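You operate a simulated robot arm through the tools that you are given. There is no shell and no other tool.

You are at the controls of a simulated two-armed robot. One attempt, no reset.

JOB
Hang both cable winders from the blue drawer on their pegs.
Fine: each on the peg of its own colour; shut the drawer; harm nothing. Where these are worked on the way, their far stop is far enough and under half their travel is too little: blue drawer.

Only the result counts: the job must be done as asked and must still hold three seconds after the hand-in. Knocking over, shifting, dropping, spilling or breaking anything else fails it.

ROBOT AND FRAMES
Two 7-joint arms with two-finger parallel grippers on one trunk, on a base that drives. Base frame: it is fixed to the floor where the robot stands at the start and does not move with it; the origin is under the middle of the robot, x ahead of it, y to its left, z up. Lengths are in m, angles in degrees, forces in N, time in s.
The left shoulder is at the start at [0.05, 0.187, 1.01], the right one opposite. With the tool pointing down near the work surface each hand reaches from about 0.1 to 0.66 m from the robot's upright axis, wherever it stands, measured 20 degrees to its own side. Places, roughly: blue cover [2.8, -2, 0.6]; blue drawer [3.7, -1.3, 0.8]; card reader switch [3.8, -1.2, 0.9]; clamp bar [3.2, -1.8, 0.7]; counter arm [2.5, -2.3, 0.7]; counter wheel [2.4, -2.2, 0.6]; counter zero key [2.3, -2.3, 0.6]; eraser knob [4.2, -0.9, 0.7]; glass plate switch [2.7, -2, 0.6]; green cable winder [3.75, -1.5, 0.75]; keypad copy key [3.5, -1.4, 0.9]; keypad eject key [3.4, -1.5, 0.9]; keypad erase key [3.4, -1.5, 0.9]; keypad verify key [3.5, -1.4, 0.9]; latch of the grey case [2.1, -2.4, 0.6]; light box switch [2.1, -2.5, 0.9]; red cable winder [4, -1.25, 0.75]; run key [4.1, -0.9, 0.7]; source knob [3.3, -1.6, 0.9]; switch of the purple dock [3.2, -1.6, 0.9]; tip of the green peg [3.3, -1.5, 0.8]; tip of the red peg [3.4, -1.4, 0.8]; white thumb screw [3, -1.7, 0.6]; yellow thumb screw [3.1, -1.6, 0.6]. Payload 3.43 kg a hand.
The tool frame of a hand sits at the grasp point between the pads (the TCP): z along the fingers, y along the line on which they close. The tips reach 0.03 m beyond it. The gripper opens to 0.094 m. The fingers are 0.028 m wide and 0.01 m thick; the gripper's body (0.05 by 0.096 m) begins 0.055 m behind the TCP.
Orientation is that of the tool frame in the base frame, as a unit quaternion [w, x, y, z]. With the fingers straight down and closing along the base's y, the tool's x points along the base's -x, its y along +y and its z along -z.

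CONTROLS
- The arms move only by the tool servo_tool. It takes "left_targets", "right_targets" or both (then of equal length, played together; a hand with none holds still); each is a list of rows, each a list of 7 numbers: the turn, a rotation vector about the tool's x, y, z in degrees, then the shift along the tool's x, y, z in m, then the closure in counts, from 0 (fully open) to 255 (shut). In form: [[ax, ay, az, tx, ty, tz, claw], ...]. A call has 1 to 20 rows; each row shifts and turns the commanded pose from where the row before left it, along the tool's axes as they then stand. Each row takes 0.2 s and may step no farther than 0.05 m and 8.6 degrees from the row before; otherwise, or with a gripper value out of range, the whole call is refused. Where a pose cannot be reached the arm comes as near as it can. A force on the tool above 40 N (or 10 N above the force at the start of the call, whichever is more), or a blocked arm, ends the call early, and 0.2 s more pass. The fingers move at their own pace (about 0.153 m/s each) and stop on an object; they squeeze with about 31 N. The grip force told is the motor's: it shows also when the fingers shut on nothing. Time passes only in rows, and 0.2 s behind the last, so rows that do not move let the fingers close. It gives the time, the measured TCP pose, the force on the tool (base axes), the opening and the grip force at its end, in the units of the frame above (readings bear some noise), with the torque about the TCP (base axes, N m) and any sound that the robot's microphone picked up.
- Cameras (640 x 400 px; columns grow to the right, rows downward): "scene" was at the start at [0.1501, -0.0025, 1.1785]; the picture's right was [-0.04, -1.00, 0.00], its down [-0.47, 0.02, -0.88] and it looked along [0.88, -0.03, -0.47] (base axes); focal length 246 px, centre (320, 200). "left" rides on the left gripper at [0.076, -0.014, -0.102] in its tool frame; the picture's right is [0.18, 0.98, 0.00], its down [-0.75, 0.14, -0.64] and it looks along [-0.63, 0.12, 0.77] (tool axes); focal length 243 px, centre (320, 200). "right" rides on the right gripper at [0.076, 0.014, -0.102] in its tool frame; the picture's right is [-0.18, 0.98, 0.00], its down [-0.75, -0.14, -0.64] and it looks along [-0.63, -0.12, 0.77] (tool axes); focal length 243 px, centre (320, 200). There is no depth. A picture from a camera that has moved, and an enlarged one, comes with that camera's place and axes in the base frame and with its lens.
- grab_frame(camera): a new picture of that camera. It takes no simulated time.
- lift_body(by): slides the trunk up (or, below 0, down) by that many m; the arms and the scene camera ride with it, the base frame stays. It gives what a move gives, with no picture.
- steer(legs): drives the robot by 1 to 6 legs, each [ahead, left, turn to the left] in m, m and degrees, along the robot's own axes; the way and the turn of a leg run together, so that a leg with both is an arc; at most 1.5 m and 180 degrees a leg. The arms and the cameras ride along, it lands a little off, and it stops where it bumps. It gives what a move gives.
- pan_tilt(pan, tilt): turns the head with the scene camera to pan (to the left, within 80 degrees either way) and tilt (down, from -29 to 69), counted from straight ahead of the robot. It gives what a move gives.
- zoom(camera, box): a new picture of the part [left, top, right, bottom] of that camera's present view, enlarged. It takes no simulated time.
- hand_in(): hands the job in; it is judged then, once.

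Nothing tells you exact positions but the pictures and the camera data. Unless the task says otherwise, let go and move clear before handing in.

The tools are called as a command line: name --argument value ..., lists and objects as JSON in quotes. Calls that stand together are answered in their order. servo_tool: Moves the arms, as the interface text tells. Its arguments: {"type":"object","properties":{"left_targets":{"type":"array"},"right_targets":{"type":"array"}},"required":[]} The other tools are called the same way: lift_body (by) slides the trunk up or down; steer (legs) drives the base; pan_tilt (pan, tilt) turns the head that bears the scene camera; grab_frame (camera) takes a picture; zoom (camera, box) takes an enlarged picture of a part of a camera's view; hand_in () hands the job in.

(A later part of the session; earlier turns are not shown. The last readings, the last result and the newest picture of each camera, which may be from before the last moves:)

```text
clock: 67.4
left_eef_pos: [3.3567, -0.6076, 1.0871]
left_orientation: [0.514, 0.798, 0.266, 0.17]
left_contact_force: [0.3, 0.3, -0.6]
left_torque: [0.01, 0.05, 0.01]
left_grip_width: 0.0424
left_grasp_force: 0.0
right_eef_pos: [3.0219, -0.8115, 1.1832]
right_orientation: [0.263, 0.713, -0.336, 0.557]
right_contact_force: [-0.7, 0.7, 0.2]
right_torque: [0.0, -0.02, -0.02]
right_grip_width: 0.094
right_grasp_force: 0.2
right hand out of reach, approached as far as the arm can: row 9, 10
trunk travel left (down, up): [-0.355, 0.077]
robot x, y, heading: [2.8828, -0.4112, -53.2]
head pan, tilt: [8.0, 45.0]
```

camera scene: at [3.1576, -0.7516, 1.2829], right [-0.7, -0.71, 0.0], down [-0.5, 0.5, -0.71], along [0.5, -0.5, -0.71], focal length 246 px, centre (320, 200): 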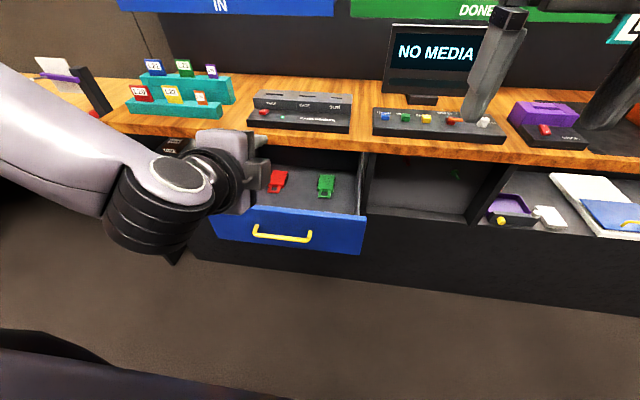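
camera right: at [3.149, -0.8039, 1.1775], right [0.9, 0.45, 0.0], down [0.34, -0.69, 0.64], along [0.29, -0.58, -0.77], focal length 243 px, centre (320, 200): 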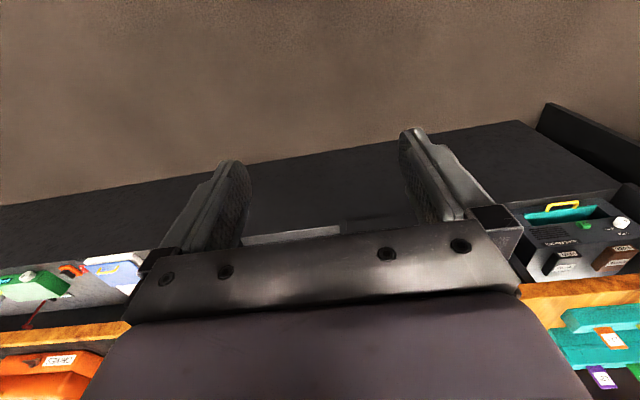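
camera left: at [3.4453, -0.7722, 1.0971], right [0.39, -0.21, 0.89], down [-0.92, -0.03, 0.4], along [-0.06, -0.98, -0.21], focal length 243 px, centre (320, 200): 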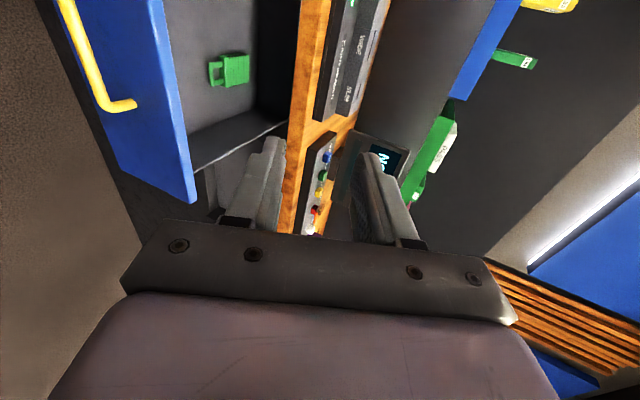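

servo_tool --right_targets '[[0, 0, 0, -0.02, 0, 0.04, 0], [0, 0, 0, -0.02, 0, 0.04, 0], [0, 0, 0, -0.02, 0, 0.04, 0], [0, 0, 0, -0.02, 0, 0.04, 0], [0, 0, 0, -0.02, 0, 0.04, 0], [0, 0, 0, -0.02, 0, 0.04, 0], [0, 0, 0, -0.02, 0, 0.04, 0]]'

grab_frame --camera "scene"

grab_frame --camera "right"

```text
clock: 69.0
left_eef_pos: [3.3563, -0.6067, 1.0859]
left_orientation: [0.515, 0.798, 0.265, 0.169]
left_contact_force: [0.9, -0.3, 0.1]
left_torque: [-0.03, -0.04, 0.02]
left_grip_width: 0.0424
left_grasp_force: 0.1
right_eef_pos: [3.182, -0.9892, 0.9833]
right_orientation: [0.264, 0.714, -0.338, 0.554]
right_contact_force: [0.0, 0.5, 0.4]
right_torque: [0.0, 0.01, 0.01]
right_grip_width: 0.0938
right_grasp_force: 0.1
right hand out of reach, approached as far as the arm can: row 7
trunk travel left (down, up): [-0.355, 0.077]
robot x, y, heading: [2.8867, -0.407, -53.2]
head pan, tilt: [8.0, 45.0]
```

```text
taken
camera scene: at [2.9776, -0.5147, 1.2828], right [-0.71, -0.71, 0.0], down [-0.5, 0.5, -0.71], along [0.5, -0.5, -0.71], focal length 246 px, centre (320, 200)
```

scene: 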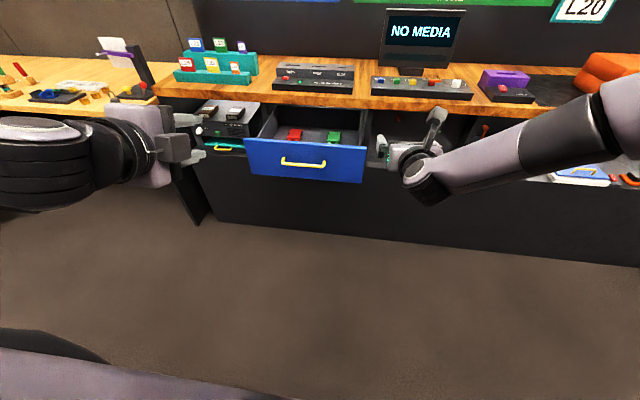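

```text
taken
camera right: at [3.1191, -0.9361, 1.0816], right [-0.79, -0.59, -0.18], down [-0.4, 0.72, -0.57], along [0.46, -0.38, -0.8], focal length 243 px, centre (320, 200)
```

right: 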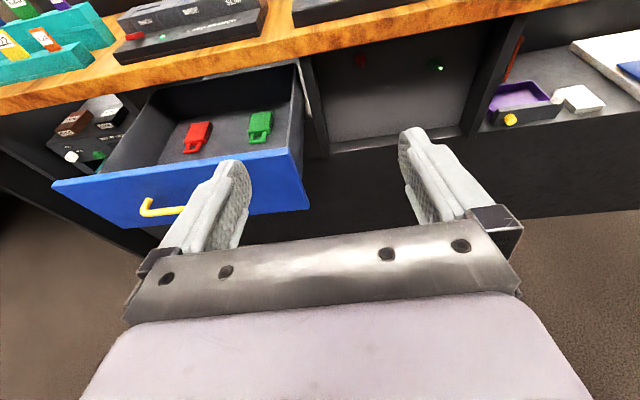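

This works near-level (14° down) with a good camera view from above. I'll probe a little lower and farther to find the comfortable hanging pose.

servo_tool --right_targets '[[0, 0, 0, -0.03, 0, 0.0, 0], [0, 0, 0, -0.03, 0, 0.0, 0], [0, 0, 0, -0.03, 0, 0.02, 0], [0, 0, 0, 0, 0, 0.03, 0]]'

servo_tool --right_targets '[[0, 5, 0, 0, 0, 0, 0], [0, 5, 0, 0, 0, 0, 0], [5, 0, 0, 0, 0, 0, 0], [-5, 0, 0, 0, 0, 0, 0]]'

```text
clock: 70.0
left_eef_pos: [3.3572, -0.6082, 1.0859]
left_orientation: [0.515, 0.797, 0.266, 0.17]
left_contact_force: [0.1, -0.4, -0.1]
left_torque: [0.03, 0.0, -0.01]
left_grip_width: 0.0426
left_grasp_force: 0.1
right_eef_pos: [3.2345, -0.9852, 0.9139]
right_orientation: [0.263, 0.714, -0.338, 0.553]
right_contact_force: [0.2, 1.4, -0.3]
right_torque: [-0.02, 0.0, 0.02]
right_grip_width: 0.0944
right_grasp_force: 0.1
right hand out of reach, approached as far as the arm can: row 1, 2, 3
trunk travel left (down, up): [-0.355, 0.077]
robot x, y, heading: [2.8863, -0.4112, -53.3]
head pan, tilt: [8.0, 45.0]
```

```text
clock: 71.0
left_eef_pos: [3.3565, -0.6074, 1.0873]
left_orientation: [0.515, 0.797, 0.265, 0.169]
left_contact_force: [0.0, 0.1, 0.4]
left_torque: [-0.02, 0.02, -0.01]
left_grip_width: 0.0426
left_grasp_force: 0.0
right_eef_pos: [3.2934, -0.9418, 0.9717]
right_orientation: [0.29, 0.662, -0.311, 0.617]
right_contact_force: [-0.3, 0.0, -0.2]
right_torque: [0.01, 0.01, 0.01]
right_grip_width: 0.0939
right_grasp_force: 0.2
right hand out of reach, approached as far as the arm can: row 1, 2, 3
trunk travel left (down, up): [-0.355, 0.077]
robot x, y, heading: [2.8829, -0.4102, -52.8]
head pan, tilt: [8.0, 45.0]
```

servo_tool --right_targets '[[0, 0, 0, -0.03, 0.035, 0, 0], [0, 0, 0, -0.03, 0.035, 0, 0], [0, 0, 0, 0, 0.03, 0, 0], [0, 0, 0, 0, 0.03, 0, 0]]'

servo_tool --right_targets '[[0, 0, -8, 0, 0, 0, 0], [0, 0, -8, 0, 0, 0, 0], [0, 0, -8, 0, 0, 0, 0], [0, 0, -8, 0, 0, 0, 0], [0, 0, 0, -0.03, 0.03, 0, 0], [0, 0, 0, -0.03, 0.03, 0, 0]]'

```text
clock: 72.0
left_eef_pos: [3.3569, -0.6071, 1.0857]
left_orientation: [0.515, 0.798, 0.265, 0.169]
left_contact_force: [-0.6, 0.9, -0.6]
left_torque: [0.03, 0.0, 0.01]
left_grip_width: 0.0424
left_grasp_force: 0.1
right_eef_pos: [3.2535, -0.9685, 0.979]
right_orientation: [0.294, 0.664, -0.318, 0.61]
right_contact_force: [-0.1, -0.1, -0.2]
right_torque: [0.0, 0.04, 0.03]
right_grip_width: 0.0939
right_grasp_force: 0.1
right hand out of reach, approached as far as the arm can: row 1, 2, 3, 4
trunk travel left (down, up): [-0.355, 0.077]
robot x, y, heading: [2.882, -0.4116, -52.8]
head pan, tilt: [8.0, 45.0]
```

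```text
clock: 73.4
left_eef_pos: [3.3565, -0.6067, 1.0864]
left_orientation: [0.515, 0.797, 0.265, 0.17]
left_contact_force: [-0.5, 0.1, 0.4]
left_torque: [0.02, -0.01, -0.01]
left_grip_width: 0.042
left_grasp_force: 0.1
right_eef_pos: [3.2361, -0.9818, 1.0022]
right_orientation: [0.452, 0.726, -0.125, 0.503]
right_contact_force: [-0.3, 0.3, 0.5]
right_torque: [0.02, 0.02, -0.03]
right_grip_width: 0.094
right_grasp_force: 0.0
right hand out of reach, approached as far as the arm can: row 1, 5, 6
trunk travel left (down, up): [-0.355, 0.077]
robot x, y, heading: [2.8862, -0.4119, -53.1]
head pan, tilt: [8.0, 45.0]
```

The roll isn't the limit. I'll try a more extended arm, since a straighter forearm should make level pointing easier.

servo_tool --right_targets '[[0, 0, 8, 0, 0, 0.03, 0], [0, 0, 8, 0, 0, 0.03, 0], [0, 0, 8, 0, 0, 0.03, 0], [0, 0, 8, 0, 0, 0.03, 0]]'

servo_tool --right_targets '[[0, 0, 0, -0.03, 0, 0, 0], [0, 0, 0, -0.03, 0, 0, 0], [0, 0, 0, 0, 0.03, 0, 0]]'

grab_frame --camera "scene"

```text
clock: 74.4
left_eef_pos: [3.3552, -0.6068, 1.0873]
left_orientation: [0.516, 0.797, 0.265, 0.17]
left_contact_force: [-0.6, 0.3, -1.0]
left_torque: [0.04, 0.0, 0.02]
left_grip_width: 0.0425
left_grasp_force: 0.0
right_eef_pos: [3.3101, -1.0583, 1.0037]
right_orientation: [0.29, 0.664, -0.308, 0.617]
right_contact_force: [0.1, 0.8, -2.8]
right_torque: [-0.1, -0.05, -0.06]
right_grip_width: 0.0941
right_grasp_force: 0.1
right hand out of reach, approached as far as the arm can: row 1, 4
trunk travel left (down, up): [-0.355, 0.077]
robot x, y, heading: [2.8821, -0.4178, -52.8]
head pan, tilt: [8.0, 45.0]
```

```text
clock: 75.2
left_eef_pos: [3.3574, -0.6068, 1.0871]
left_orientation: [0.514, 0.797, 0.266, 0.169]
left_contact_force: [0.3, 0.0, 0.0]
left_torque: [-0.01, 0.01, 0.01]
left_grip_width: 0.0425
left_grasp_force: 0.1
right_eef_pos: [3.2978, -1.0634, 0.9549]
right_orientation: [0.29, 0.664, -0.314, 0.613]
right_contact_force: [0.2, 0.8, 0.3]
right_torque: [0.05, 0.01, 0.03]
right_grip_width: 0.094
right_grasp_force: 0.0
right hand out of reach, approached as far as the arm can: row 2, 3
trunk travel left (down, up): [-0.355, 0.077]
robot x, y, heading: [2.8855, -0.4116, -52.9]
head pan, tilt: [8.0, 45.0]
```

```text
taken
camera scene: at [2.9772, -0.5144, 1.2828], right [-0.71, -0.71, 0.0], down [-0.5, 0.5, -0.71], along [0.5, -0.5, -0.71], focal length 246 px, centre (320, 200)
```

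scene: 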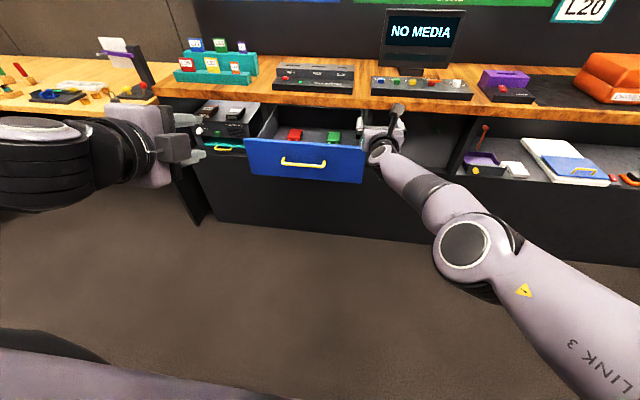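

A nearly straight arm gets level pointing at ~0.75 m ahead, 0.15–0.18 m below the shoulder. Now I'll check the robot's own footprint relative to the drawer by looking steeply down.

pan_tilt --pan 0 --tilt 69

grab_frame --camera "scene"

```text
clock: 76.0
left_eef_pos: [3.3571, -0.6068, 1.0864]
left_orientation: [0.514, 0.797, 0.266, 0.17]
left_contact_force: [-0.1, 0.0, -0.8]
left_torque: [0.02, 0.01, 0.0]
left_grip_width: 0.0423
left_grasp_force: 0.0
right_eef_pos: [3.2985, -1.0622, 0.9554]
right_orientation: [0.292, 0.664, -0.316, 0.611]
right_contact_force: [-0.4, 0.3, -0.1]
right_torque: [0.0, -0.04, -0.02]
right_grip_width: 0.094
right_grasp_force: 0.0
trunk travel left (down, up): [-0.355, 0.077]
robot x, y, heading: [2.8859, -0.4088, -53.0]
head pan, tilt: [0.0, 68.8]
```

```text
taken
camera scene: at [2.9535, -0.5015, 1.254], right [-0.8, -0.6, 0.0], down [-0.56, 0.74, -0.36], along [0.22, -0.29, -0.93], focal length 246 px, centre (320, 200)
```

scene: 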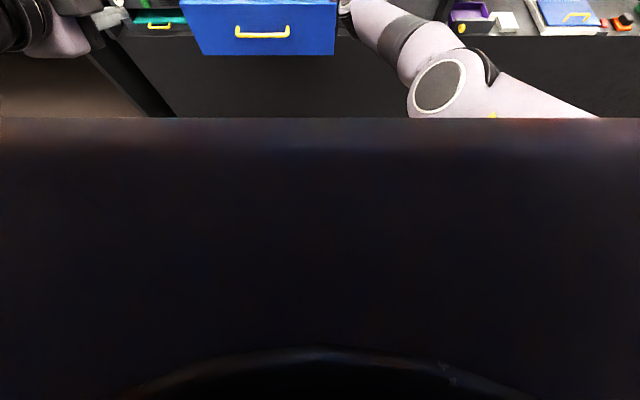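

The torso front looks to be about 0.2 m ahead of the axis, so there's room. I'll bring the right hand back to a tool-down posture with a slight forward tilt for the pick.

servo_tool --right_targets '[[0, 0, 0, 0.02, 0, -0.03, 0], [0, -8.3, 0, 0.02, 0, -0.02, 0], [0, -8.3, 0, 0, 0, 0, 0], [0, -8.3, 0, 0, 0, 0, 0], [0, -8.3, 0, 0, 0, 0, 0], [0, -8.3, 0, 0, 0, 0, 0], [0, -8.3, 0, 0, 0, 0, 0], [0, -8.3, 0, 0, 0, 0, 0], [0, -8.3, 0, 0, 0, 0, 0], [0, -8.3, 0, 0, 0, -0.04, 0], [0, 0, 0, 0, 0, -0.04, 0], [0, 0, 0, -0.04, 0, 0, 0], [0, 0, 0, -0.04, 0, 0, 0]]'

servo_tool --right_targets '[[0, 0, -8.5, 0, 0, 0, 0], [0, 0, -8.5, 0, 0, 0, 0], [0, 0, -8.5, 0, 0, 0, 0], [0, 0, -8.5, 0, 0, 0, 0], [0, 0, -8.5, 0, 0, 0, 0], [0, 0, -8.5, 0, 0, 0, 0], [0, 0, -8.5, 0, 0, 0, 0], [0, 0, -8.5, 0, 0, 0, 0], [0, 0, -8.5, 0, 0, 0, 0], [0, 0, -8.5, 0, 0, 0, 0], [0, 0, -8.5, 0, 0, 0, 0], [0, 0, -8.5, 0, 0, 0, 0], [0, 0, -8.5, 0, 0, 0, 0], [0, 0, -8.5, 0, 0, 0, 0], [0, 0, -8.5, 0, 0, 0, 0], [0, 0, -8.5, 0, 0, 0, 0], [0, 0, -8.5, 0, 0, 0, 0], [0, 0, -8.5, 0, 0, 0, 0], [0, 0, -8.5, 0, 0, 0, 0], [0, 0, -8.5, 0, 0, 0, 0]]'

```text
clock: 78.8
left_eef_pos: [3.3572, -0.6068, 1.0869]
left_orientation: [0.514, 0.798, 0.266, 0.169]
left_contact_force: [0.5, 0.4, 0.0]
left_torque: [0.0, 0.01, 0.0]
left_grip_width: 0.0425
left_grasp_force: 0.1
right_eef_pos: [3.1591, -0.8954, 1.0237]
right_orientation: [0.042, 0.9, -0.425, 0.09]
right_contact_force: [-0.4, -0.2, 0.5]
right_torque: [-0.03, 0.0, 0.01]
right_grip_width: 0.0942
right_grasp_force: 0.1
right hand out of reach, approached as far as the arm can: row 1, 2, 4, 5, 6, 7, 8, 9, 10
trunk travel left (down, up): [-0.355, 0.077]
robot x, y, heading: [2.8832, -0.4115, -53.1]
head pan, tilt: [0.0, 68.8]
```

```text
clock: 83.0
left_eef_pos: [3.3566, -0.6065, 1.0859]
left_orientation: [0.515, 0.797, 0.266, 0.169]
left_contact_force: [-0.1, -0.1, 0.6]
left_torque: [0.02, 0.01, -0.01]
left_grip_width: 0.0429
left_grasp_force: 0.2
right_eef_pos: [3.1606, -0.8979, 1.0217]
right_orientation: [0.092, 0.5, 0.861, -0.034]
right_contact_force: [0.2, 0.0, -1.8]
right_torque: [0.01, -0.02, 0.01]
right_grip_width: 0.0939
right_grasp_force: 0.0
trunk travel left (down, up): [-0.355, 0.077]
robot x, y, heading: [2.882, -0.412, -52.8]
head pan, tilt: [0.0, 68.8]
```

The right hand is tool-down, tilted 11° forward. I'll fix its yaw and drive in front of the drawer.

servo_tool --right_targets '[[0, 0, -6.8, 0, -0.03, 0, 0], [0, 0, 0, 0, -0.04, 0, 0]]'

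steer --legs '[[0, 0.27, 0], [0.34, 0, 0]]'

pan_tilt --pan -15 --tilt 45

grab_frame --camera "scene"

grab_frame --camera "right"

```text
clock: 83.6
left_eef_pos: [3.3561, -0.6073, 1.0862]
left_orientation: [0.514, 0.797, 0.266, 0.169]
left_contact_force: [-0.2, -0.1, -0.2]
left_torque: [0.0, 0.01, -0.02]
left_grip_width: 0.0424
left_grasp_force: 0.0
right_eef_pos: [3.1023, -0.9353, 1.0213]
right_orientation: [0.09, 0.448, 0.889, -0.039]
right_contact_force: [0.7, 0.1, 0.8]
right_torque: [-0.01, 0.01, -0.01]
right_grip_width: 0.0942
right_grasp_force: 0.0
trunk travel left (down, up): [-0.355, 0.077]
robot x, y, heading: [2.8844, -0.4095, -53.0]
head pan, tilt: [0.0, 68.8]
```

```text
clock: 88.5
left_eef_pos: [3.7799, -0.7179, 1.0856]
left_orientation: [0.515, 0.798, 0.265, 0.168]
left_contact_force: [-0.6, -0.5, -0.5]
left_torque: [0.0, 0.01, -0.01]
left_grip_width: 0.0423
left_grasp_force: 0.1
right_eef_pos: [3.5253, -1.0463, 1.0199]
right_orientation: [0.09, 0.45, 0.888, -0.04]
right_contact_force: [-0.1, -0.2, -0.1]
right_torque: [0.03, 0.01, -0.03]
right_grip_width: 0.0942
right_grasp_force: 0.1
trunk travel left (down, up): [-0.355, 0.077]
robot x, y, heading: [3.3045, -0.5203, -53.1]
head pan, tilt: [0.0, 68.8]
```

```text
clock: 89.3
left_eef_pos: [3.7786, -0.7179, 1.0861]
left_orientation: [0.514, 0.798, 0.265, 0.169]
left_contact_force: [0.2, -0.3, 0.0]
left_torque: [-0.02, 0.01, -0.03]
left_grip_width: 0.0425
left_grasp_force: 0.0
right_eef_pos: [3.5242, -1.046, 1.0208]
right_orientation: [0.09, 0.45, 0.887, -0.04]
right_contact_force: [0.7, -0.7, 0.5]
right_torque: [-0.01, 0.0, -0.01]
right_grip_width: 0.0941
right_grasp_force: 0.1
trunk travel left (down, up): [-0.355, 0.077]
robot x, y, heading: [3.3087, -0.5222, -53.2]
head pan, tilt: [-15.0, 45.0]
```

```text
taken
camera scene: at [3.3723, -0.6423, 1.2827], right [-0.93, -0.37, 0.0], down [-0.26, 0.66, -0.71], along [0.26, -0.66, -0.71], focal length 246 px, centre (320, 200)
```

scene: 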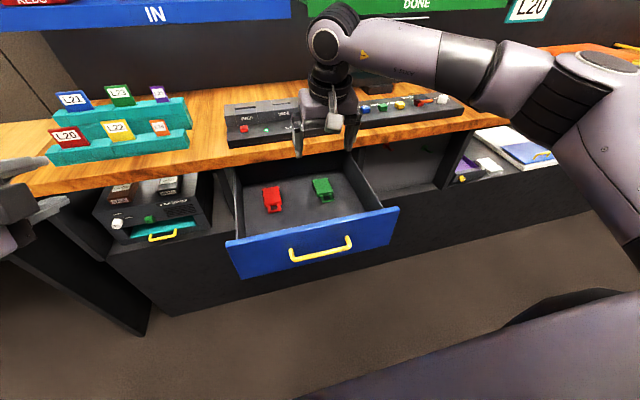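

```text
taken
camera right: at [3.4782, -0.9617, 1.1064], right [0.9, 0.44, 0.05], down [0.24, -0.58, 0.78], along [0.36, -0.69, -0.63], focal length 243 px, centre (320, 200)
```

right: 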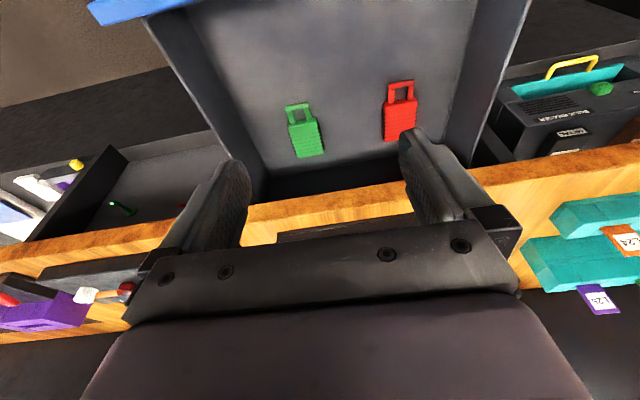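

zoom --camera "right" --box '[256, 70, 448, 190]'

zoom --camera "scene" --box '[220, 150, 380, 250]'

```text
3.33 times, centred on (352, 130) of right
camera zoom: at [3.4782, -0.9617, 1.1064], right [0.9, 0.44, 0.05], down [0.24, -0.58, 0.78], along [0.36, -0.69, -0.63], focal length 809 px, centre (213, 433)
```

zoom: 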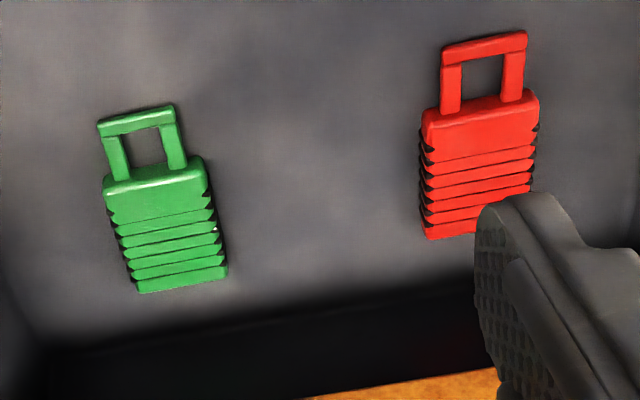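

```text
4.00 times, centred on (300, 200) of scene
camera zoom: at [3.3723, -0.6423, 1.2827], right [-0.93, -0.37, 0.0], down [-0.26, 0.66, -0.71], along [0.26, -0.66, -0.71], focal length 983 px, centre (400, 200)
```

zoom: 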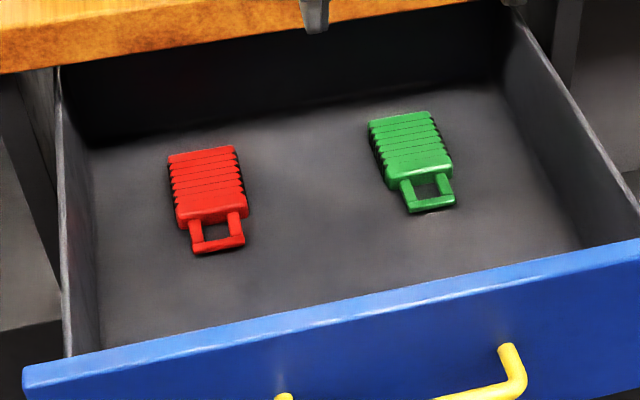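

Triangulated, the green winder is centred on s=2.143, with its body at d=3.095–3.168, its top at z≈0.731 and its loop out to d=3.066. I'll lower the trunk a little for reach, drive in 5 cm and position the right hand above it.

lift_body --by -0.1

steer --legs '[[0.05, 0, 0]]'

servo_tool --right_targets '[[0, 0, 0, -0.025, -0.025, 0, 0], [0, 0, 0, -0.025, -0.024, 0, 0], [0, 0, 0, -0.025, 0, 0.02, 0], [0, 0, 0, -0.015, 0, 0.03, 0]]'

grab_frame --camera "right"

```text
clock: 90.7
left_eef_pos: [3.7789, -0.7182, 0.9868]
left_orientation: [0.515, 0.798, 0.264, 0.168]
left_contact_force: [0.5, -0.2, 0.4]
left_torque: [-0.03, 0.03, 0.01]
left_grip_width: 0.0425
left_grasp_force: 0.2
right_eef_pos: [3.525, -1.0444, 0.9212]
right_orientation: [0.091, 0.45, 0.888, -0.041]
right_contact_force: [0.3, 0.1, -1.1]
right_torque: [0.02, 0.01, -0.02]
right_grip_width: 0.0941
right_grasp_force: 0.1
trunk travel left (down, up): [-0.255, 0.177]
robot x, y, heading: [3.3046, -0.5195, -53.4]
head pan, tilt: [-15.0, 45.0]
```

```text
clock: 91.6
left_eef_pos: [3.8083, -0.7576, 0.9862]
left_orientation: [0.515, 0.798, 0.265, 0.169]
left_contact_force: [0.2, -0.2, 0.4]
left_torque: [0.0, 0.0, 0.01]
left_grip_width: 0.0424
left_grasp_force: 0.0
right_eef_pos: [3.5555, -1.085, 0.9214]
right_orientation: [0.089, 0.45, 0.888, -0.04]
right_contact_force: [-0.4, -0.3, 1.4]
right_torque: [-0.01, 0.0, 0.01]
right_grip_width: 0.0939
right_grasp_force: 0.0
trunk travel left (down, up): [-0.255, 0.177]
robot x, y, heading: [3.3371, -0.5587, -53.0]
head pan, tilt: [-15.0, 45.0]
```

```text
clock: 92.6
left_eef_pos: [3.8091, -0.7583, 0.9864]
left_orientation: [0.514, 0.798, 0.265, 0.168]
left_contact_force: [-0.3, 0.2, -0.2]
left_torque: [-0.01, -0.03, -0.03]
left_grip_width: 0.0424
left_grasp_force: 0.0
right_eef_pos: [3.5743, -1.1925, 0.8879]
right_orientation: [0.089, 0.449, 0.888, -0.04]
right_contact_force: [0.4, -0.4, 0.5]
right_torque: [0.0, -0.01, -0.01]
right_grip_width: 0.0941
right_grasp_force: 0.1
trunk travel left (down, up): [-0.255, 0.177]
robot x, y, heading: [3.3363, -0.5594, -52.9]
head pan, tilt: [-15.0, 45.0]
```

```text
taken
camera right: at [3.5277, -1.1093, 0.9743], right [0.9, 0.44, 0.05], down [0.24, -0.58, 0.78], along [0.37, -0.69, -0.63], focal length 243 px, centre (320, 200)
```

right: 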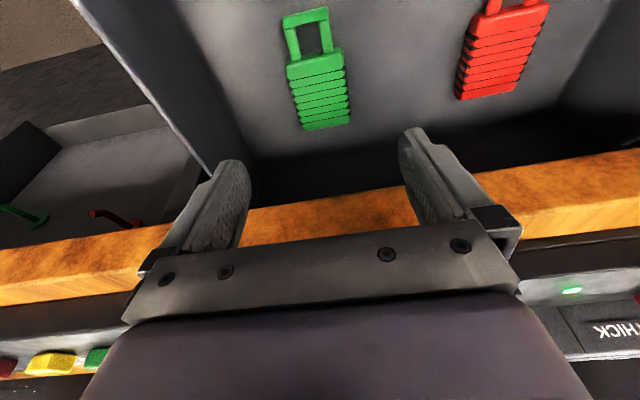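

The hand is in line over the green winder. I'll descend most of the way and check.

servo_tool --right_targets '[[0, 0, 0, 0.0036, 0, 0.04, 0], [0, 0, 0, 0.0036, 0, 0.04, 0], [0, 0, 0, 0.0036, 0, 0.03, 0]]'

grab_frame --camera "right"

zoom --camera "scene" --box '[220, 100, 380, 200]'

```text
clock: 93.4
left_eef_pos: [3.8078, -0.7574, 0.9865]
left_orientation: [0.515, 0.798, 0.264, 0.169]
left_contact_force: [-0.1, -0.8, 0.2]
left_torque: [0.04, -0.03, -0.01]
left_grip_width: 0.0423
left_grasp_force: 0.2
right_eef_pos: [3.5795, -1.2006, 0.7772]
right_orientation: [0.087, 0.45, 0.888, -0.04]
right_contact_force: [-2.0, 3.5, -3.7]
right_torque: [-0.2, -0.09, 0.07]
right_grip_width: 0.0939
right_grasp_force: 0.0
trunk travel left (down, up): [-0.255, 0.177]
robot x, y, heading: [3.3338, -0.5593, -53.1]
head pan, tilt: [-15.0, 45.0]
```

```text
taken
camera right: at [3.5334, -1.1178, 0.8627], right [0.9, 0.44, 0.04], down [0.25, -0.58, 0.77], along [0.36, -0.68, -0.63], focal length 243 px, centre (320, 200)
```

right: 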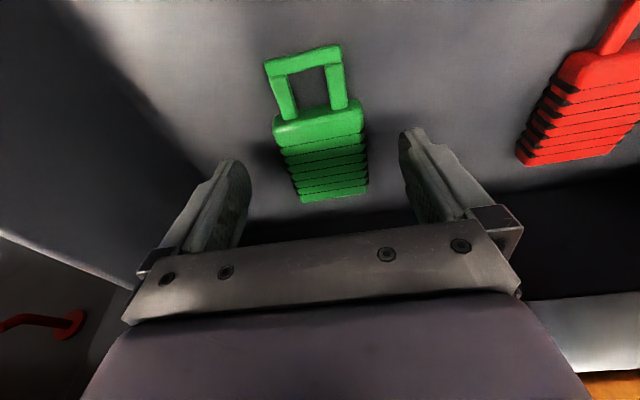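

```text
4.00 times, centred on (300, 150) of scene
camera zoom: at [3.4019, -0.682, 1.1826], right [-0.93, -0.37, 0.0], down [-0.26, 0.66, -0.71], along [0.26, -0.66, -0.71], focal length 983 px, centre (400, 400)
```

zoom: 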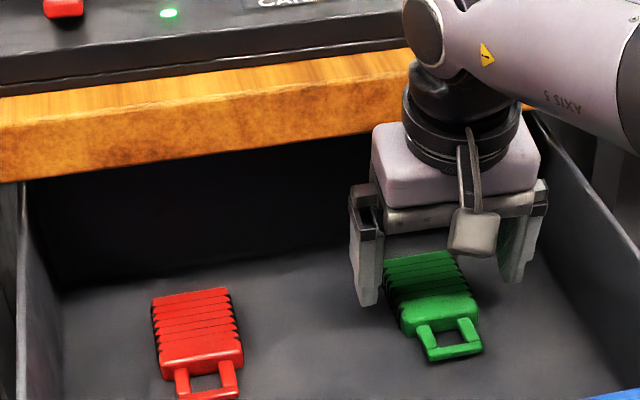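

servo_tool --right_targets '[[0, 0, 0, 0, 0, 0, 0], [0, 0, 0, 0, 0, 0, 0]]'

zoom --camera "scene" --box '[290, 90, 370, 140]'

```text
clock: 94.0
left_eef_pos: [3.8077, -0.7583, 0.987]
left_orientation: [0.515, 0.798, 0.265, 0.168]
left_contact_force: [-0.3, 0.4, -1.0]
left_torque: [0.0, 0.0, 0.01]
left_grip_width: 0.0423
left_grasp_force: 0.1
right_eef_pos: [3.5799, -1.2014, 0.7783]
right_orientation: [0.087, 0.451, 0.888, -0.04]
right_contact_force: [-8.1, 8.6, -10.5]
right_torque: [-0.55, -0.33, 0.15]
right_grip_width: 0.0941
right_grasp_force: 0.0
trunk travel left (down, up): [-0.255, 0.177]
robot x, y, heading: [3.3339, -0.5611, -53.0]
head pan, tilt: [-15.0, 45.0]
```

```text
8.00 times, centred on (330, 115) of scene
camera zoom: at [3.4017, -0.6821, 1.1826], right [-0.93, -0.37, 0.0], down [-0.26, 0.66, -0.71], along [0.26, -0.66, -0.71], focal length 1966 px, centre (240, 880)
```

zoom: 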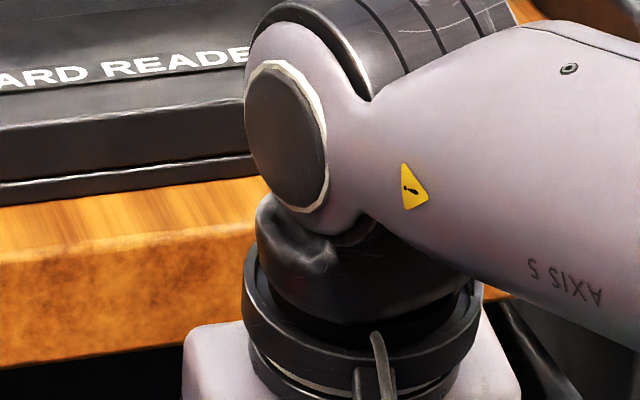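

There's a contact force of about 15 N, probably the gripper's front against the countertop's lower edge. I'll back off 1.2 cm toward me and recheck.

servo_tool --right_targets '[[0, 0, 0, 0.012, 0, 0, 0], [0, 0, 0, 0, 0, 0, 0]]'

grab_frame --camera "scene"

```text
clock: 94.6
left_eef_pos: [3.8083, -0.7575, 0.987]
left_orientation: [0.515, 0.797, 0.265, 0.169]
left_contact_force: [-0.1, 0.3, -0.1]
left_torque: [0.0, -0.01, 0.02]
left_grip_width: 0.0425
left_grasp_force: 0.0
right_eef_pos: [3.5734, -1.1919, 0.7791]
right_orientation: [0.09, 0.45, 0.888, -0.039]
right_contact_force: [0.8, -0.7, -0.5]
right_torque: [-0.04, -0.03, -0.03]
right_grip_width: 0.094
right_grasp_force: 0.0
trunk travel left (down, up): [-0.255, 0.177]
robot x, y, heading: [3.3398, -0.5615, -53.5]
head pan, tilt: [-15.0, 45.0]
```

```text
taken
camera scene: at [3.402, -0.6818, 1.1829], right [-0.93, -0.37, 0.0], down [-0.26, 0.66, -0.71], along [0.26, -0.66, -0.71], focal length 246 px, centre (320, 200)
```

scene: 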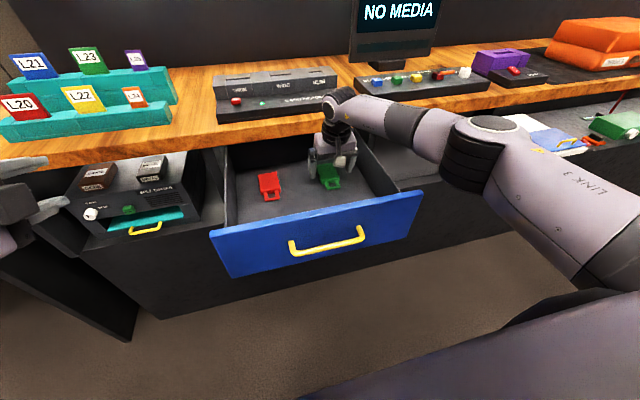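

Contact is gone. I'll keep this distance, descend the last 3.6 cm, and close on the front part of the body.

servo_tool --right_targets '[[0, 0, 0, 0.0015, 0, 0.02, 0], [0, 0, 0, 0.0015, 0, 0.016, 0], [0, 0, 0, 0, 0, 0, 0]]'

grab_frame --camera "right"

```text
clock: 95.3
left_eef_pos: [3.8075, -0.7571, 0.9863]
left_orientation: [0.516, 0.797, 0.264, 0.169]
left_contact_force: [0.2, -0.2, -0.6]
left_torque: [0.01, -0.03, 0.01]
left_grip_width: 0.0423
left_grasp_force: 0.1
right_eef_pos: [3.5793, -1.1995, 0.7535]
right_orientation: [0.1, 0.45, 0.886, -0.048]
right_contact_force: [1.1, -1.3, 16.2]
right_torque: [-0.35, 0.7, -0.18]
right_grip_width: 0.0936
right_grasp_force: 0.0
trunk travel left (down, up): [-0.255, 0.177]
robot x, y, heading: [3.3368, -0.5624, -53.1]
head pan, tilt: [-15.0, 45.0]
stopped in row 3 (right hand): the force on the tool passed its limit at 43 N (the readings are from after the stop); the commanded pose is now the measured one
```

```text
taken
camera right: at [3.5321, -1.1143, 0.8365], right [0.9, 0.44, 0.05], down [0.23, -0.57, 0.79], along [0.37, -0.7, -0.61], focal length 243 px, centre (320, 200)
```

right: 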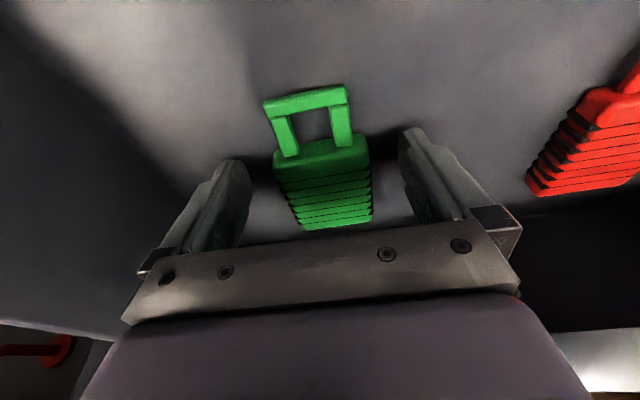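

The fingertips touched the drawer floor (so the floor is at z≈0.723). I'll lift 3 mm and close on the winder.

servo_tool --right_targets '[[0, 0, 0, 0, 0, -0.004, 0], [0, 0, 0, 0, 0, 0, 60], [0, 0, 0, 0, 0, 0, 140], [0, 0, 0, 0, 0, 0, 255], [0, 0, 0, 0, 0, 0, 255], [0, 0, 0, 0, 0, 0, 255]]'

grab_frame --camera "right"

```text
clock: 96.8
left_eef_pos: [3.8077, -0.7572, 0.9865]
left_orientation: [0.515, 0.798, 0.264, 0.169]
left_contact_force: [-1.0, 0.2, 0.1]
left_torque: [0.03, 0.01, 0.02]
left_grip_width: 0.0425
left_grasp_force: 0.1
right_eef_pos: [3.5775, -1.1975, 0.7533]
right_orientation: [0.097, 0.449, 0.887, -0.044]
right_contact_force: [-3.8, -1.7, 10.4]
right_torque: [-0.18, 0.44, -0.02]
right_grip_width: 0.0549
right_grasp_force: 30.8
trunk travel left (down, up): [-0.255, 0.177]
robot x, y, heading: [3.3362, -0.5573, -52.9]
head pan, tilt: [-15.0, 45.0]
```

```text
taken
camera right: at [3.5302, -1.1123, 0.8371], right [0.9, 0.44, 0.05], down [0.24, -0.57, 0.79], along [0.37, -0.69, -0.62], focal length 243 px, centre (320, 200)
```

right: 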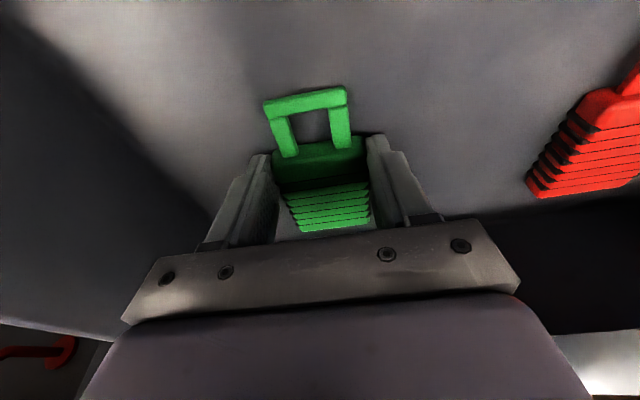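

Green winder gripped (5.5 cm). Its far end is under the countertop, so I'll lift slightly, pull it toward me, then raise it.

servo_tool --right_targets '[[0, 0, 0, 0, 0, -0.015, 255], [0, 0, 0, 0, 0, -0.02, 255], [0, 0, 0, 0.03, 0, -0.008, 255], [0, 0, 0, 0.03, 0, -0.008, 255], [0, 0, 0, 0, 0, -0.04, 255], [0, 0, 0, 0, 0, -0.04, 255], [0, 0, 0, 0, 0, -0.04, 255], [0, 0, 0, 0, 0, -0.04, 255]]'

grab_frame --camera "right"

grab_frame --camera "scene"

```text
clock: 98.5
left_eef_pos: [3.8085, -0.7579, 0.9868]
left_orientation: [0.515, 0.798, 0.265, 0.169]
left_contact_force: [0.9, -0.8, -0.1]
left_torque: [-0.01, -0.02, 0.01]
left_grip_width: 0.0425
left_grasp_force: 0.1
right_eef_pos: [3.5151, -1.1165, 0.9478]
right_orientation: [0.097, 0.45, 0.887, -0.045]
right_contact_force: [-0.5, -0.5, -0.8]
right_torque: [0.01, 0.04, 0.05]
right_grip_width: 0.0548
right_grasp_force: 31.3
trunk travel left (down, up): [-0.255, 0.177]
robot x, y, heading: [3.3352, -0.5634, -52.9]
head pan, tilt: [-15.0, 45.0]
```

```text
taken
camera right: at [3.4679, -1.0307, 1.0319], right [0.9, 0.44, 0.05], down [0.24, -0.57, 0.79], along [0.37, -0.69, -0.62], focal length 243 px, centre (320, 200)
```

right: 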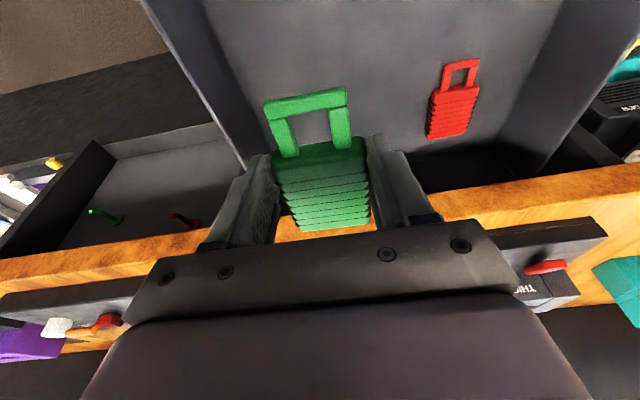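

```text
taken
camera scene: at [3.4019, -0.6816, 1.1828], right [-0.93, -0.37, 0.0], down [-0.26, 0.66, -0.71], along [0.26, -0.66, -0.71], focal length 246 px, centre (320, 200)
```

scene: 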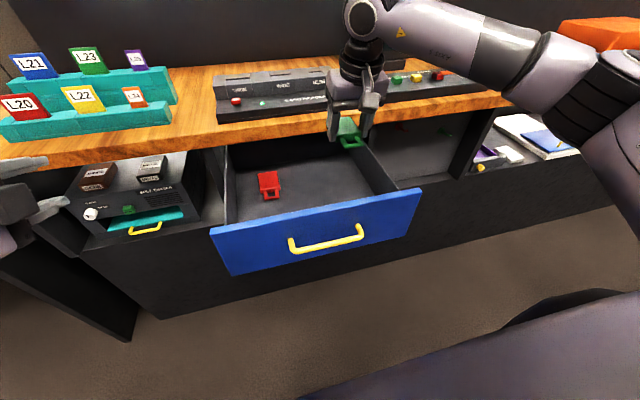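

The green winder is held securely; its loop hole sits about 2.5 cm in +x and 1.7 cm in +z from the TCP. I'll back away, then raise the left hand out of the way while rolling the right hand 180°.

steer --legs '[[-0.4, 0, 0]]'

servo_tool --left_targets '[[8, 0, 0, 0, 0, 0, 140], [8, 0, 0, 0, 0, 0, 140], [8, 0, 0, 0, 0, 0, 140], [8, 0, 0, 0, 0, 0, 140], [8, 0, 0, 0, 0, 0, 140], [8, 0, 0, 0, 0, 0, 140], [8, 0, 0, 0, 0, 0, 140], [6, 0, 0, 0, 0, 0, 140], [0, 0, 0, 0, 0, -0.04, 140], [0, 0, 0, 0, 0, -0.04, 140], [0, 0, 0, 0, 0, -0.04, 140], [0, 0, 0, 0, 0, -0.04, 140], [0, 0, 0, 0, 0, -0.03, 140], [0, 0, 0, 0, 0, 0, 140], [0, 0, 0, 0, 0, 0, 140], [0, 0, 0, 0, 0, 0, 140], [0, 0, 0, 0, 0, 0, 140], [0, 0, 0, 0, 0, 0, 140], [0, 0, 0, 0, 0, 0, 140], [0, 0, 0, 0, 0, 0, 140]]' --right_targets '[[0, 0, 8.5, 0, 0, 0, 255], [0, 0, 8.5, 0, 0, 0, 255], [0, 0, 8.5, 0, 0, 0, 255], [0, 0, 8.5, 0, 0, 0, 255], [0, 0, 8.5, 0, 0, 0, 255], [0, 0, 8.5, 0, 0, 0, 255], [0, 0, 8.5, 0, 0, 0, 255], [0, 0, 8.5, 0, 0, 0, 255], [0, 0, 8.5, 0, 0, 0, 255], [0, 0, 8.5, 0, 0, 0, 255], [0, 0, 8.5, 0, 0, 0, 255], [0, 0, 8.5, 0, 0, 0, 255], [0, 0, 8.5, 0, 0, 0, 255], [0, 0, 8.5, 0, 0, 0, 255], [0, 0, 8.5, 0, 0, 0, 255], [0, 0, 8.5, 0, 0, 0, 255], [0, 0, 8.5, 0, 0, 0, 255], [0, 0, 8.5, 0, 0, 0, 255], [0, 0, 8.5, 0, 0, 0, 255], [0, 0, 8.5, 0, 0, 0, 255]]'

grab_frame --camera "scene"

```text
clock: 101.0
left_eef_pos: [3.5682, -0.4348, 0.9863]
left_orientation: [0.514, 0.797, 0.266, 0.17]
left_contact_force: [0.0, -0.2, 0.1]
left_torque: [0.0, -0.02, 0.02]
left_grip_width: 0.0427
left_grasp_force: 0.0
right_eef_pos: [3.2758, -0.795, 0.9481]
right_orientation: [0.097, 0.447, 0.888, -0.044]
right_contact_force: [0.0, 0.4, 0.2]
right_torque: [0.03, -0.03, -0.04]
right_grip_width: 0.0551
right_grasp_force: 30.9
trunk travel left (down, up): [-0.255, 0.177]
robot x, y, heading: [3.0933, -0.2426, -53.0]
head pan, tilt: [-15.0, 45.0]
```

```text
clock: 105.2
left_eef_pos: [3.4182, -0.3688, 0.8573]
left_orientation: [0.101, 0.942, 0.318, 0.033]
left_contact_force: [-0.2, 0.8, 0.1]
left_torque: [-0.01, 0.04, -0.03]
left_grip_width: 0.0424
left_grasp_force: 0.0
left hand out of reach, approached as far as the arm can: row 1, 2, 3, 4, 5, 6, 7, 8, 9, 10, 11, 12, 13
right_eef_pos: [3.2767, -0.7945, 0.9472]
right_orientation: [0.052, 0.923, -0.37, 0.092]
right_contact_force: [-0.1, 0.5, 0.2]
right_torque: [-0.01, -0.02, 0.02]
right_grip_width: 0.0548
right_grasp_force: 30.6
trunk travel left (down, up): [-0.255, 0.177]
robot x, y, heading: [3.0931, -0.2379, -52.7]
head pan, tilt: [-15.0, 45.0]
```

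```text
taken
camera scene: at [3.161, -0.3617, 1.1828], right [-0.93, -0.38, 0.0], down [-0.27, 0.65, -0.71], along [0.27, -0.65, -0.71], focal length 246 px, centre (320, 200)
```

scene: 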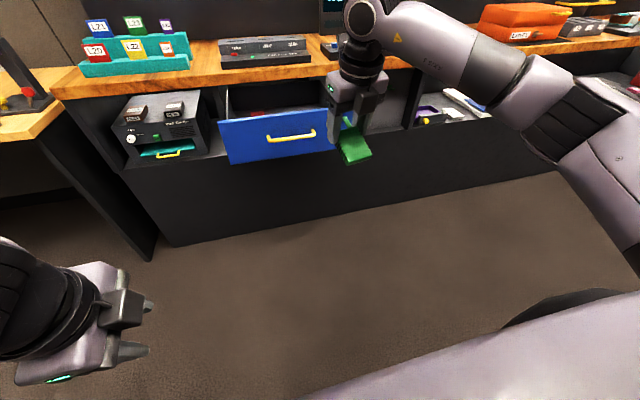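

Left hand ended tucked low; I'll raise it, and meanwhile pitch the right hand forward and finish its roll.

servo_tool --left_targets '[[0, 0, 0, 0, 0, -0.03, 140], [0, 0, 0, 0, 0, -0.03, 140], [0, 0, 0, 0, 0, -0.03, 140], [0, 0, 0, 0, 0, -0.03, 140], [0, 0, 0, 0, 0, -0.03, 140], [0, 0, 0, 0, 0, -0.03, 140], [0, 0, 0, 0, 0, -0.03, 140], [0, 0, 0, 0, 0, -0.03, 140], [0, 0, 0, 0, 0, 0, 140], [0, 0, 0, 0, 0, 0, 140]]' --right_targets '[[0, 0, 8.5, 0, 0, 0, 255], [0, 8, 0, 0, 0, 0, 255], [0, 8, 0, 0, 0, 0, 255], [0, 8, 0, 0, 0, 0, 255], [0, 8, 0, 0, 0, 0, 255], [0, 8, 0, 0, 0, 0, 255], [0, 8, 0, 0, 0, 0, 255], [0, 8, 0, 0, 0, 0, 255], [0, 8, 0, 0, 0, 0, 255], [0, 0, 0, 0, 0, 0, 255]]'

grab_frame --camera "scene"

grab_frame --camera "right"

```text
clock: 107.5
left_eef_pos: [3.4192, -0.3682, 0.8562]
left_orientation: [0.1, 0.942, 0.318, 0.032]
left_contact_force: [0.0, -0.4, -0.3]
left_torque: [-0.03, -0.02, 0.0]
left_grip_width: 0.0425
left_grasp_force: 0.1
left hand out of reach, approached as far as the arm can: row 1, 2, 3, 4, 5, 6, 7, 8
right_eef_pos: [3.2765, -0.7963, 0.9484]
right_orientation: [0.244, 0.744, -0.363, 0.505]
right_contact_force: [0.6, -0.7, -1.7]
right_torque: [0.03, -0.02, -0.01]
right_grip_width: 0.0551
right_grasp_force: 31.0
right hand out of reach, approached as far as the arm can: row 9
trunk travel left (down, up): [-0.255, 0.177]
robot x, y, heading: [3.0968, -0.2428, -52.8]
head pan, tilt: [-15.0, 45.0]
```

```text
taken
camera scene: at [3.161, -0.3617, 1.1828], right [-0.93, -0.38, 0.0], down [-0.27, 0.65, -0.71], along [0.27, -0.65, -0.71], focal length 246 px, centre (320, 200)
```

scene: 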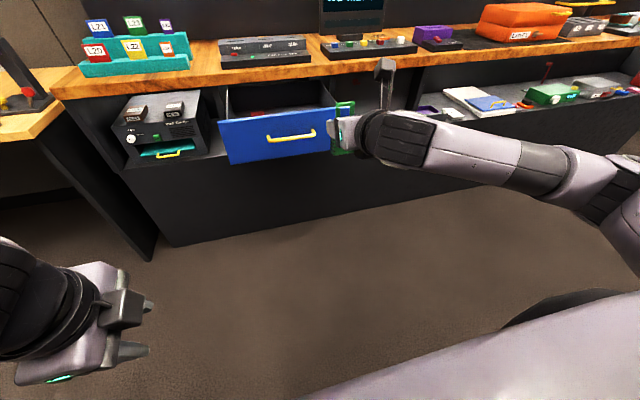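

```text
taken
camera right: at [3.2217, -0.7527, 1.0563], right [-0.82, -0.55, -0.17], down [-0.43, 0.78, -0.46], along [0.39, -0.3, -0.87], focal length 243 px, centre (320, 200)
```

right: 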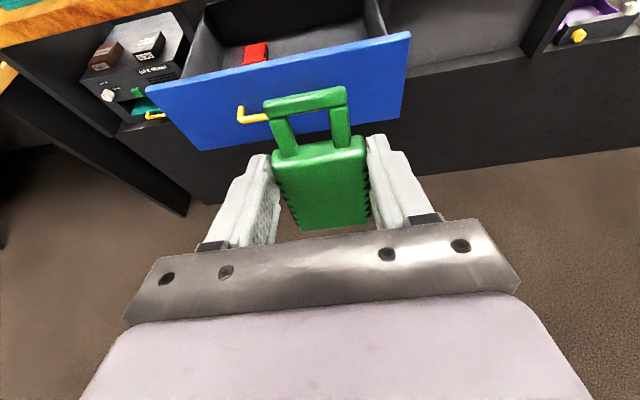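

Green is now held upright in front with the loop on top. I'll unroll the left wrist so it can be raised, then shift the robot right in front of the niche.

servo_tool --left_targets '[[0, 0, -8.2, 0, 0, 0, 140], [0, 0, -8.2, 0, 0, 0, 140], [0, 0, -8.2, 0, 0, 0, 140], [0, 0, -8.2, 0, 0, 0, 140], [0, 0, -8.2, 0, 0, 0, 140], [0, 0, -8.2, 0, 0, 0, 140], [0, 0, -8.2, 0, 0, 0, 140], [0, 0, -8.2, 0, 0, 0, 140], [0, 0, -8.2, 0, 0, 0, 140], [0, 0, -8.2, 0, 0, 0, 140], [0, 0, -8.2, 0, 0, 0, 140]]'

servo_tool --left_targets '[[0, 0, 0, -0.03, 0, -0.03, 140], [0, 0, 0, -0.03, 0, -0.03, 140], [0, 0, 0, -0.03, 0, -0.03, 140], [0, 0, 0, 0, 0, -0.04, 140], [0, 0, 0, 0, 0, -0.04, 140]]'

```text
clock: 109.8
left_eef_pos: [3.4211, -0.3695, 0.8565]
left_orientation: [0.092, 0.441, 0.891, -0.047]
left_contact_force: [-1.0, -0.2, 0.2]
left_torque: [0.01, 0.01, -0.06]
left_grip_width: 0.0424
left_grasp_force: 0.0
right_eef_pos: [3.2756, -0.7959, 0.9486]
right_orientation: [0.244, 0.745, -0.364, 0.504]
right_contact_force: [-0.5, 0.0, -0.4]
right_torque: [-0.01, -0.01, 0.0]
right_grip_width: 0.0551
right_grasp_force: 30.8
trunk travel left (down, up): [-0.255, 0.177]
robot x, y, heading: [3.0946, -0.241, -53.0]
head pan, tilt: [-15.0, 45.0]
```

```text
clock: 111.0
left_eef_pos: [3.4526, -0.4114, 1.0412]
left_orientation: [0.091, 0.443, 0.891, -0.048]
left_contact_force: [0.4, -0.5, -0.5]
left_torque: [0.01, -0.01, 0.04]
left_grip_width: 0.0424
left_grasp_force: 0.0
right_eef_pos: [3.2755, -0.7953, 0.9479]
right_orientation: [0.244, 0.744, -0.363, 0.505]
right_contact_force: [0.3, 0.0, -1.4]
right_torque: [0.02, 0.04, 0.02]
right_grip_width: 0.055
right_grasp_force: 30.5
trunk travel left (down, up): [-0.255, 0.177]
robot x, y, heading: [3.0937, -0.2436, -52.9]
head pan, tilt: [-15.0, 45.0]
```

Left hand is free and raised. I'll raise it a bit more and drive right to the niche, then look with both cameras.

servo_tool --left_targets '[[0, 0, 0, 0, 0, -0.04, 140], [0, 0, 0, 0, 0, -0.04, 140], [0, 0, 0, 0, 0, -0.04, 140]]'

steer --legs '[[0, -0.43, 0]]'

lift_body --by -0.12

servo_tool --right_targets '[[0, 0, 0, -0.012, 0, 0.04, 255], [0, 0, 0, -0.012, 0, 0.04, 255], [0, 0, 0, -0.012, 0, 0.04, 255], [0, 0, 0, 0, 0, 0.04, 255]]'

grab_frame --camera "right"

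grab_frame --camera "scene"

```text
clock: 111.8
left_eef_pos: [3.439, -0.3936, 1.159]
left_orientation: [0.092, 0.443, 0.891, -0.048]
left_contact_force: [-1.1, -0.1, -0.4]
left_torque: [0.01, 0.06, 0.01]
left_grip_width: 0.0425
left_grasp_force: 0.2
right_eef_pos: [3.2742, -0.7963, 0.9475]
right_orientation: [0.245, 0.744, -0.364, 0.505]
right_contact_force: [-0.2, 0.1, -0.3]
right_torque: [0.03, 0.02, 0.0]
right_grip_width: 0.0548
right_grasp_force: 30.8
trunk travel left (down, up): [-0.255, 0.177]
robot x, y, heading: [3.0935, -0.2385, -53.0]
head pan, tilt: [-15.0, 45.0]
```

```text
clock: 116.2
left_eef_pos: [3.0981, -0.6519, 1.1585]
left_orientation: [0.091, 0.441, 0.892, -0.047]
left_contact_force: [0.8, 0.1, 0.4]
left_torque: [-0.03, -0.02, -0.02]
left_grip_width: 0.0423
left_grasp_force: 0.0
right_eef_pos: [2.9347, -1.0562, 0.9492]
right_orientation: [0.244, 0.745, -0.363, 0.504]
right_contact_force: [0.5, -0.5, -0.5]
right_torque: [0.01, 0.03, 0.01]
right_grip_width: 0.0548
right_grasp_force: 30.9
trunk travel left (down, up): [-0.255, 0.177]
robot x, y, heading: [2.7492, -0.5012, -52.8]
head pan, tilt: [-15.0, 45.0]
```

```text
clock: 117.7
left_eef_pos: [3.0979, -0.6522, 1.0398]
left_orientation: [0.091, 0.441, 0.892, -0.047]
left_contact_force: [-0.7, -0.1, 0.1]
left_torque: [0.03, 0.02, 0.03]
left_grip_width: 0.0423
left_grasp_force: 0.0
right_eef_pos: [2.935, -1.0562, 0.8274]
right_orientation: [0.243, 0.745, -0.361, 0.505]
right_contact_force: [-0.3, 0.8, -0.9]
right_torque: [0.05, 0.0, 0.0]
right_grip_width: 0.055
right_grasp_force: 30.5
trunk travel left (down, up): [-0.135, 0.297]
robot x, y, heading: [2.7517, -0.5003, -52.3]
head pan, tilt: [-15.0, 45.0]
```

```text
clock: 118.7
left_eef_pos: [3.0976, -0.6522, 1.0394]
left_orientation: [0.092, 0.441, 0.892, -0.048]
left_contact_force: [-0.8, 0.0, 0.1]
left_torque: [0.0, 0.0, 0.0]
left_grip_width: 0.0422
left_grasp_force: 0.0
right_eef_pos: [3.0202, -1.161, 0.7362]
right_orientation: [0.243, 0.746, -0.362, 0.504]
right_contact_force: [0.2, -0.1, -0.2]
right_torque: [0.03, 0.02, -0.01]
right_grip_width: 0.055
right_grasp_force: 30.5
trunk travel left (down, up): [-0.135, 0.297]
robot x, y, heading: [2.7528, -0.5017, -52.7]
head pan, tilt: [-15.0, 45.0]
```

```text
taken
camera right: at [2.9658, -1.1191, 0.8444], right [-0.81, -0.55, -0.17], down [-0.43, 0.78, -0.46], along [0.39, -0.3, -0.87], focal length 243 px, centre (320, 200)
```

right: 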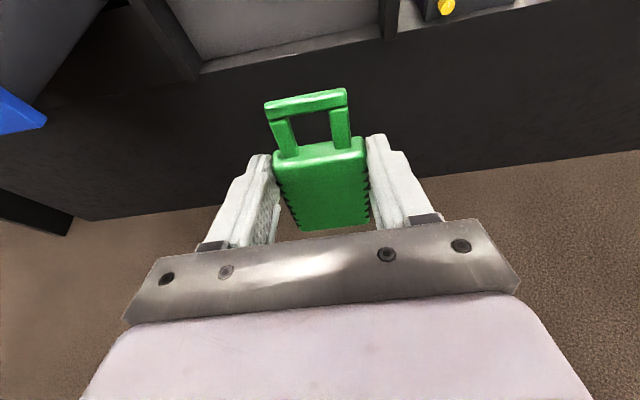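

```text
taken
camera scene: at [2.8189, -0.6219, 1.0629], right [-0.92, -0.38, 0.0], down [-0.27, 0.65, -0.71], along [0.27, -0.65, -0.71], focal length 246 px, centre (320, 200)
```

scene: 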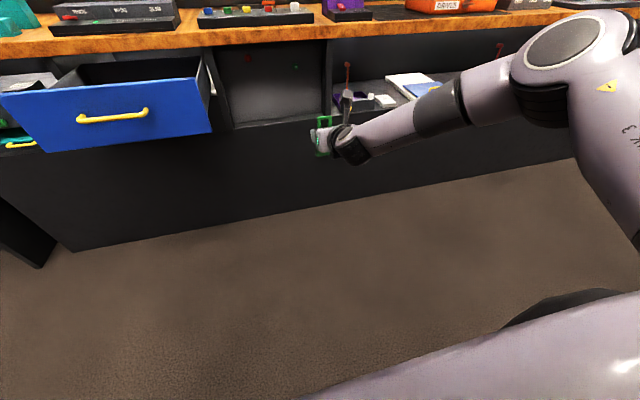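

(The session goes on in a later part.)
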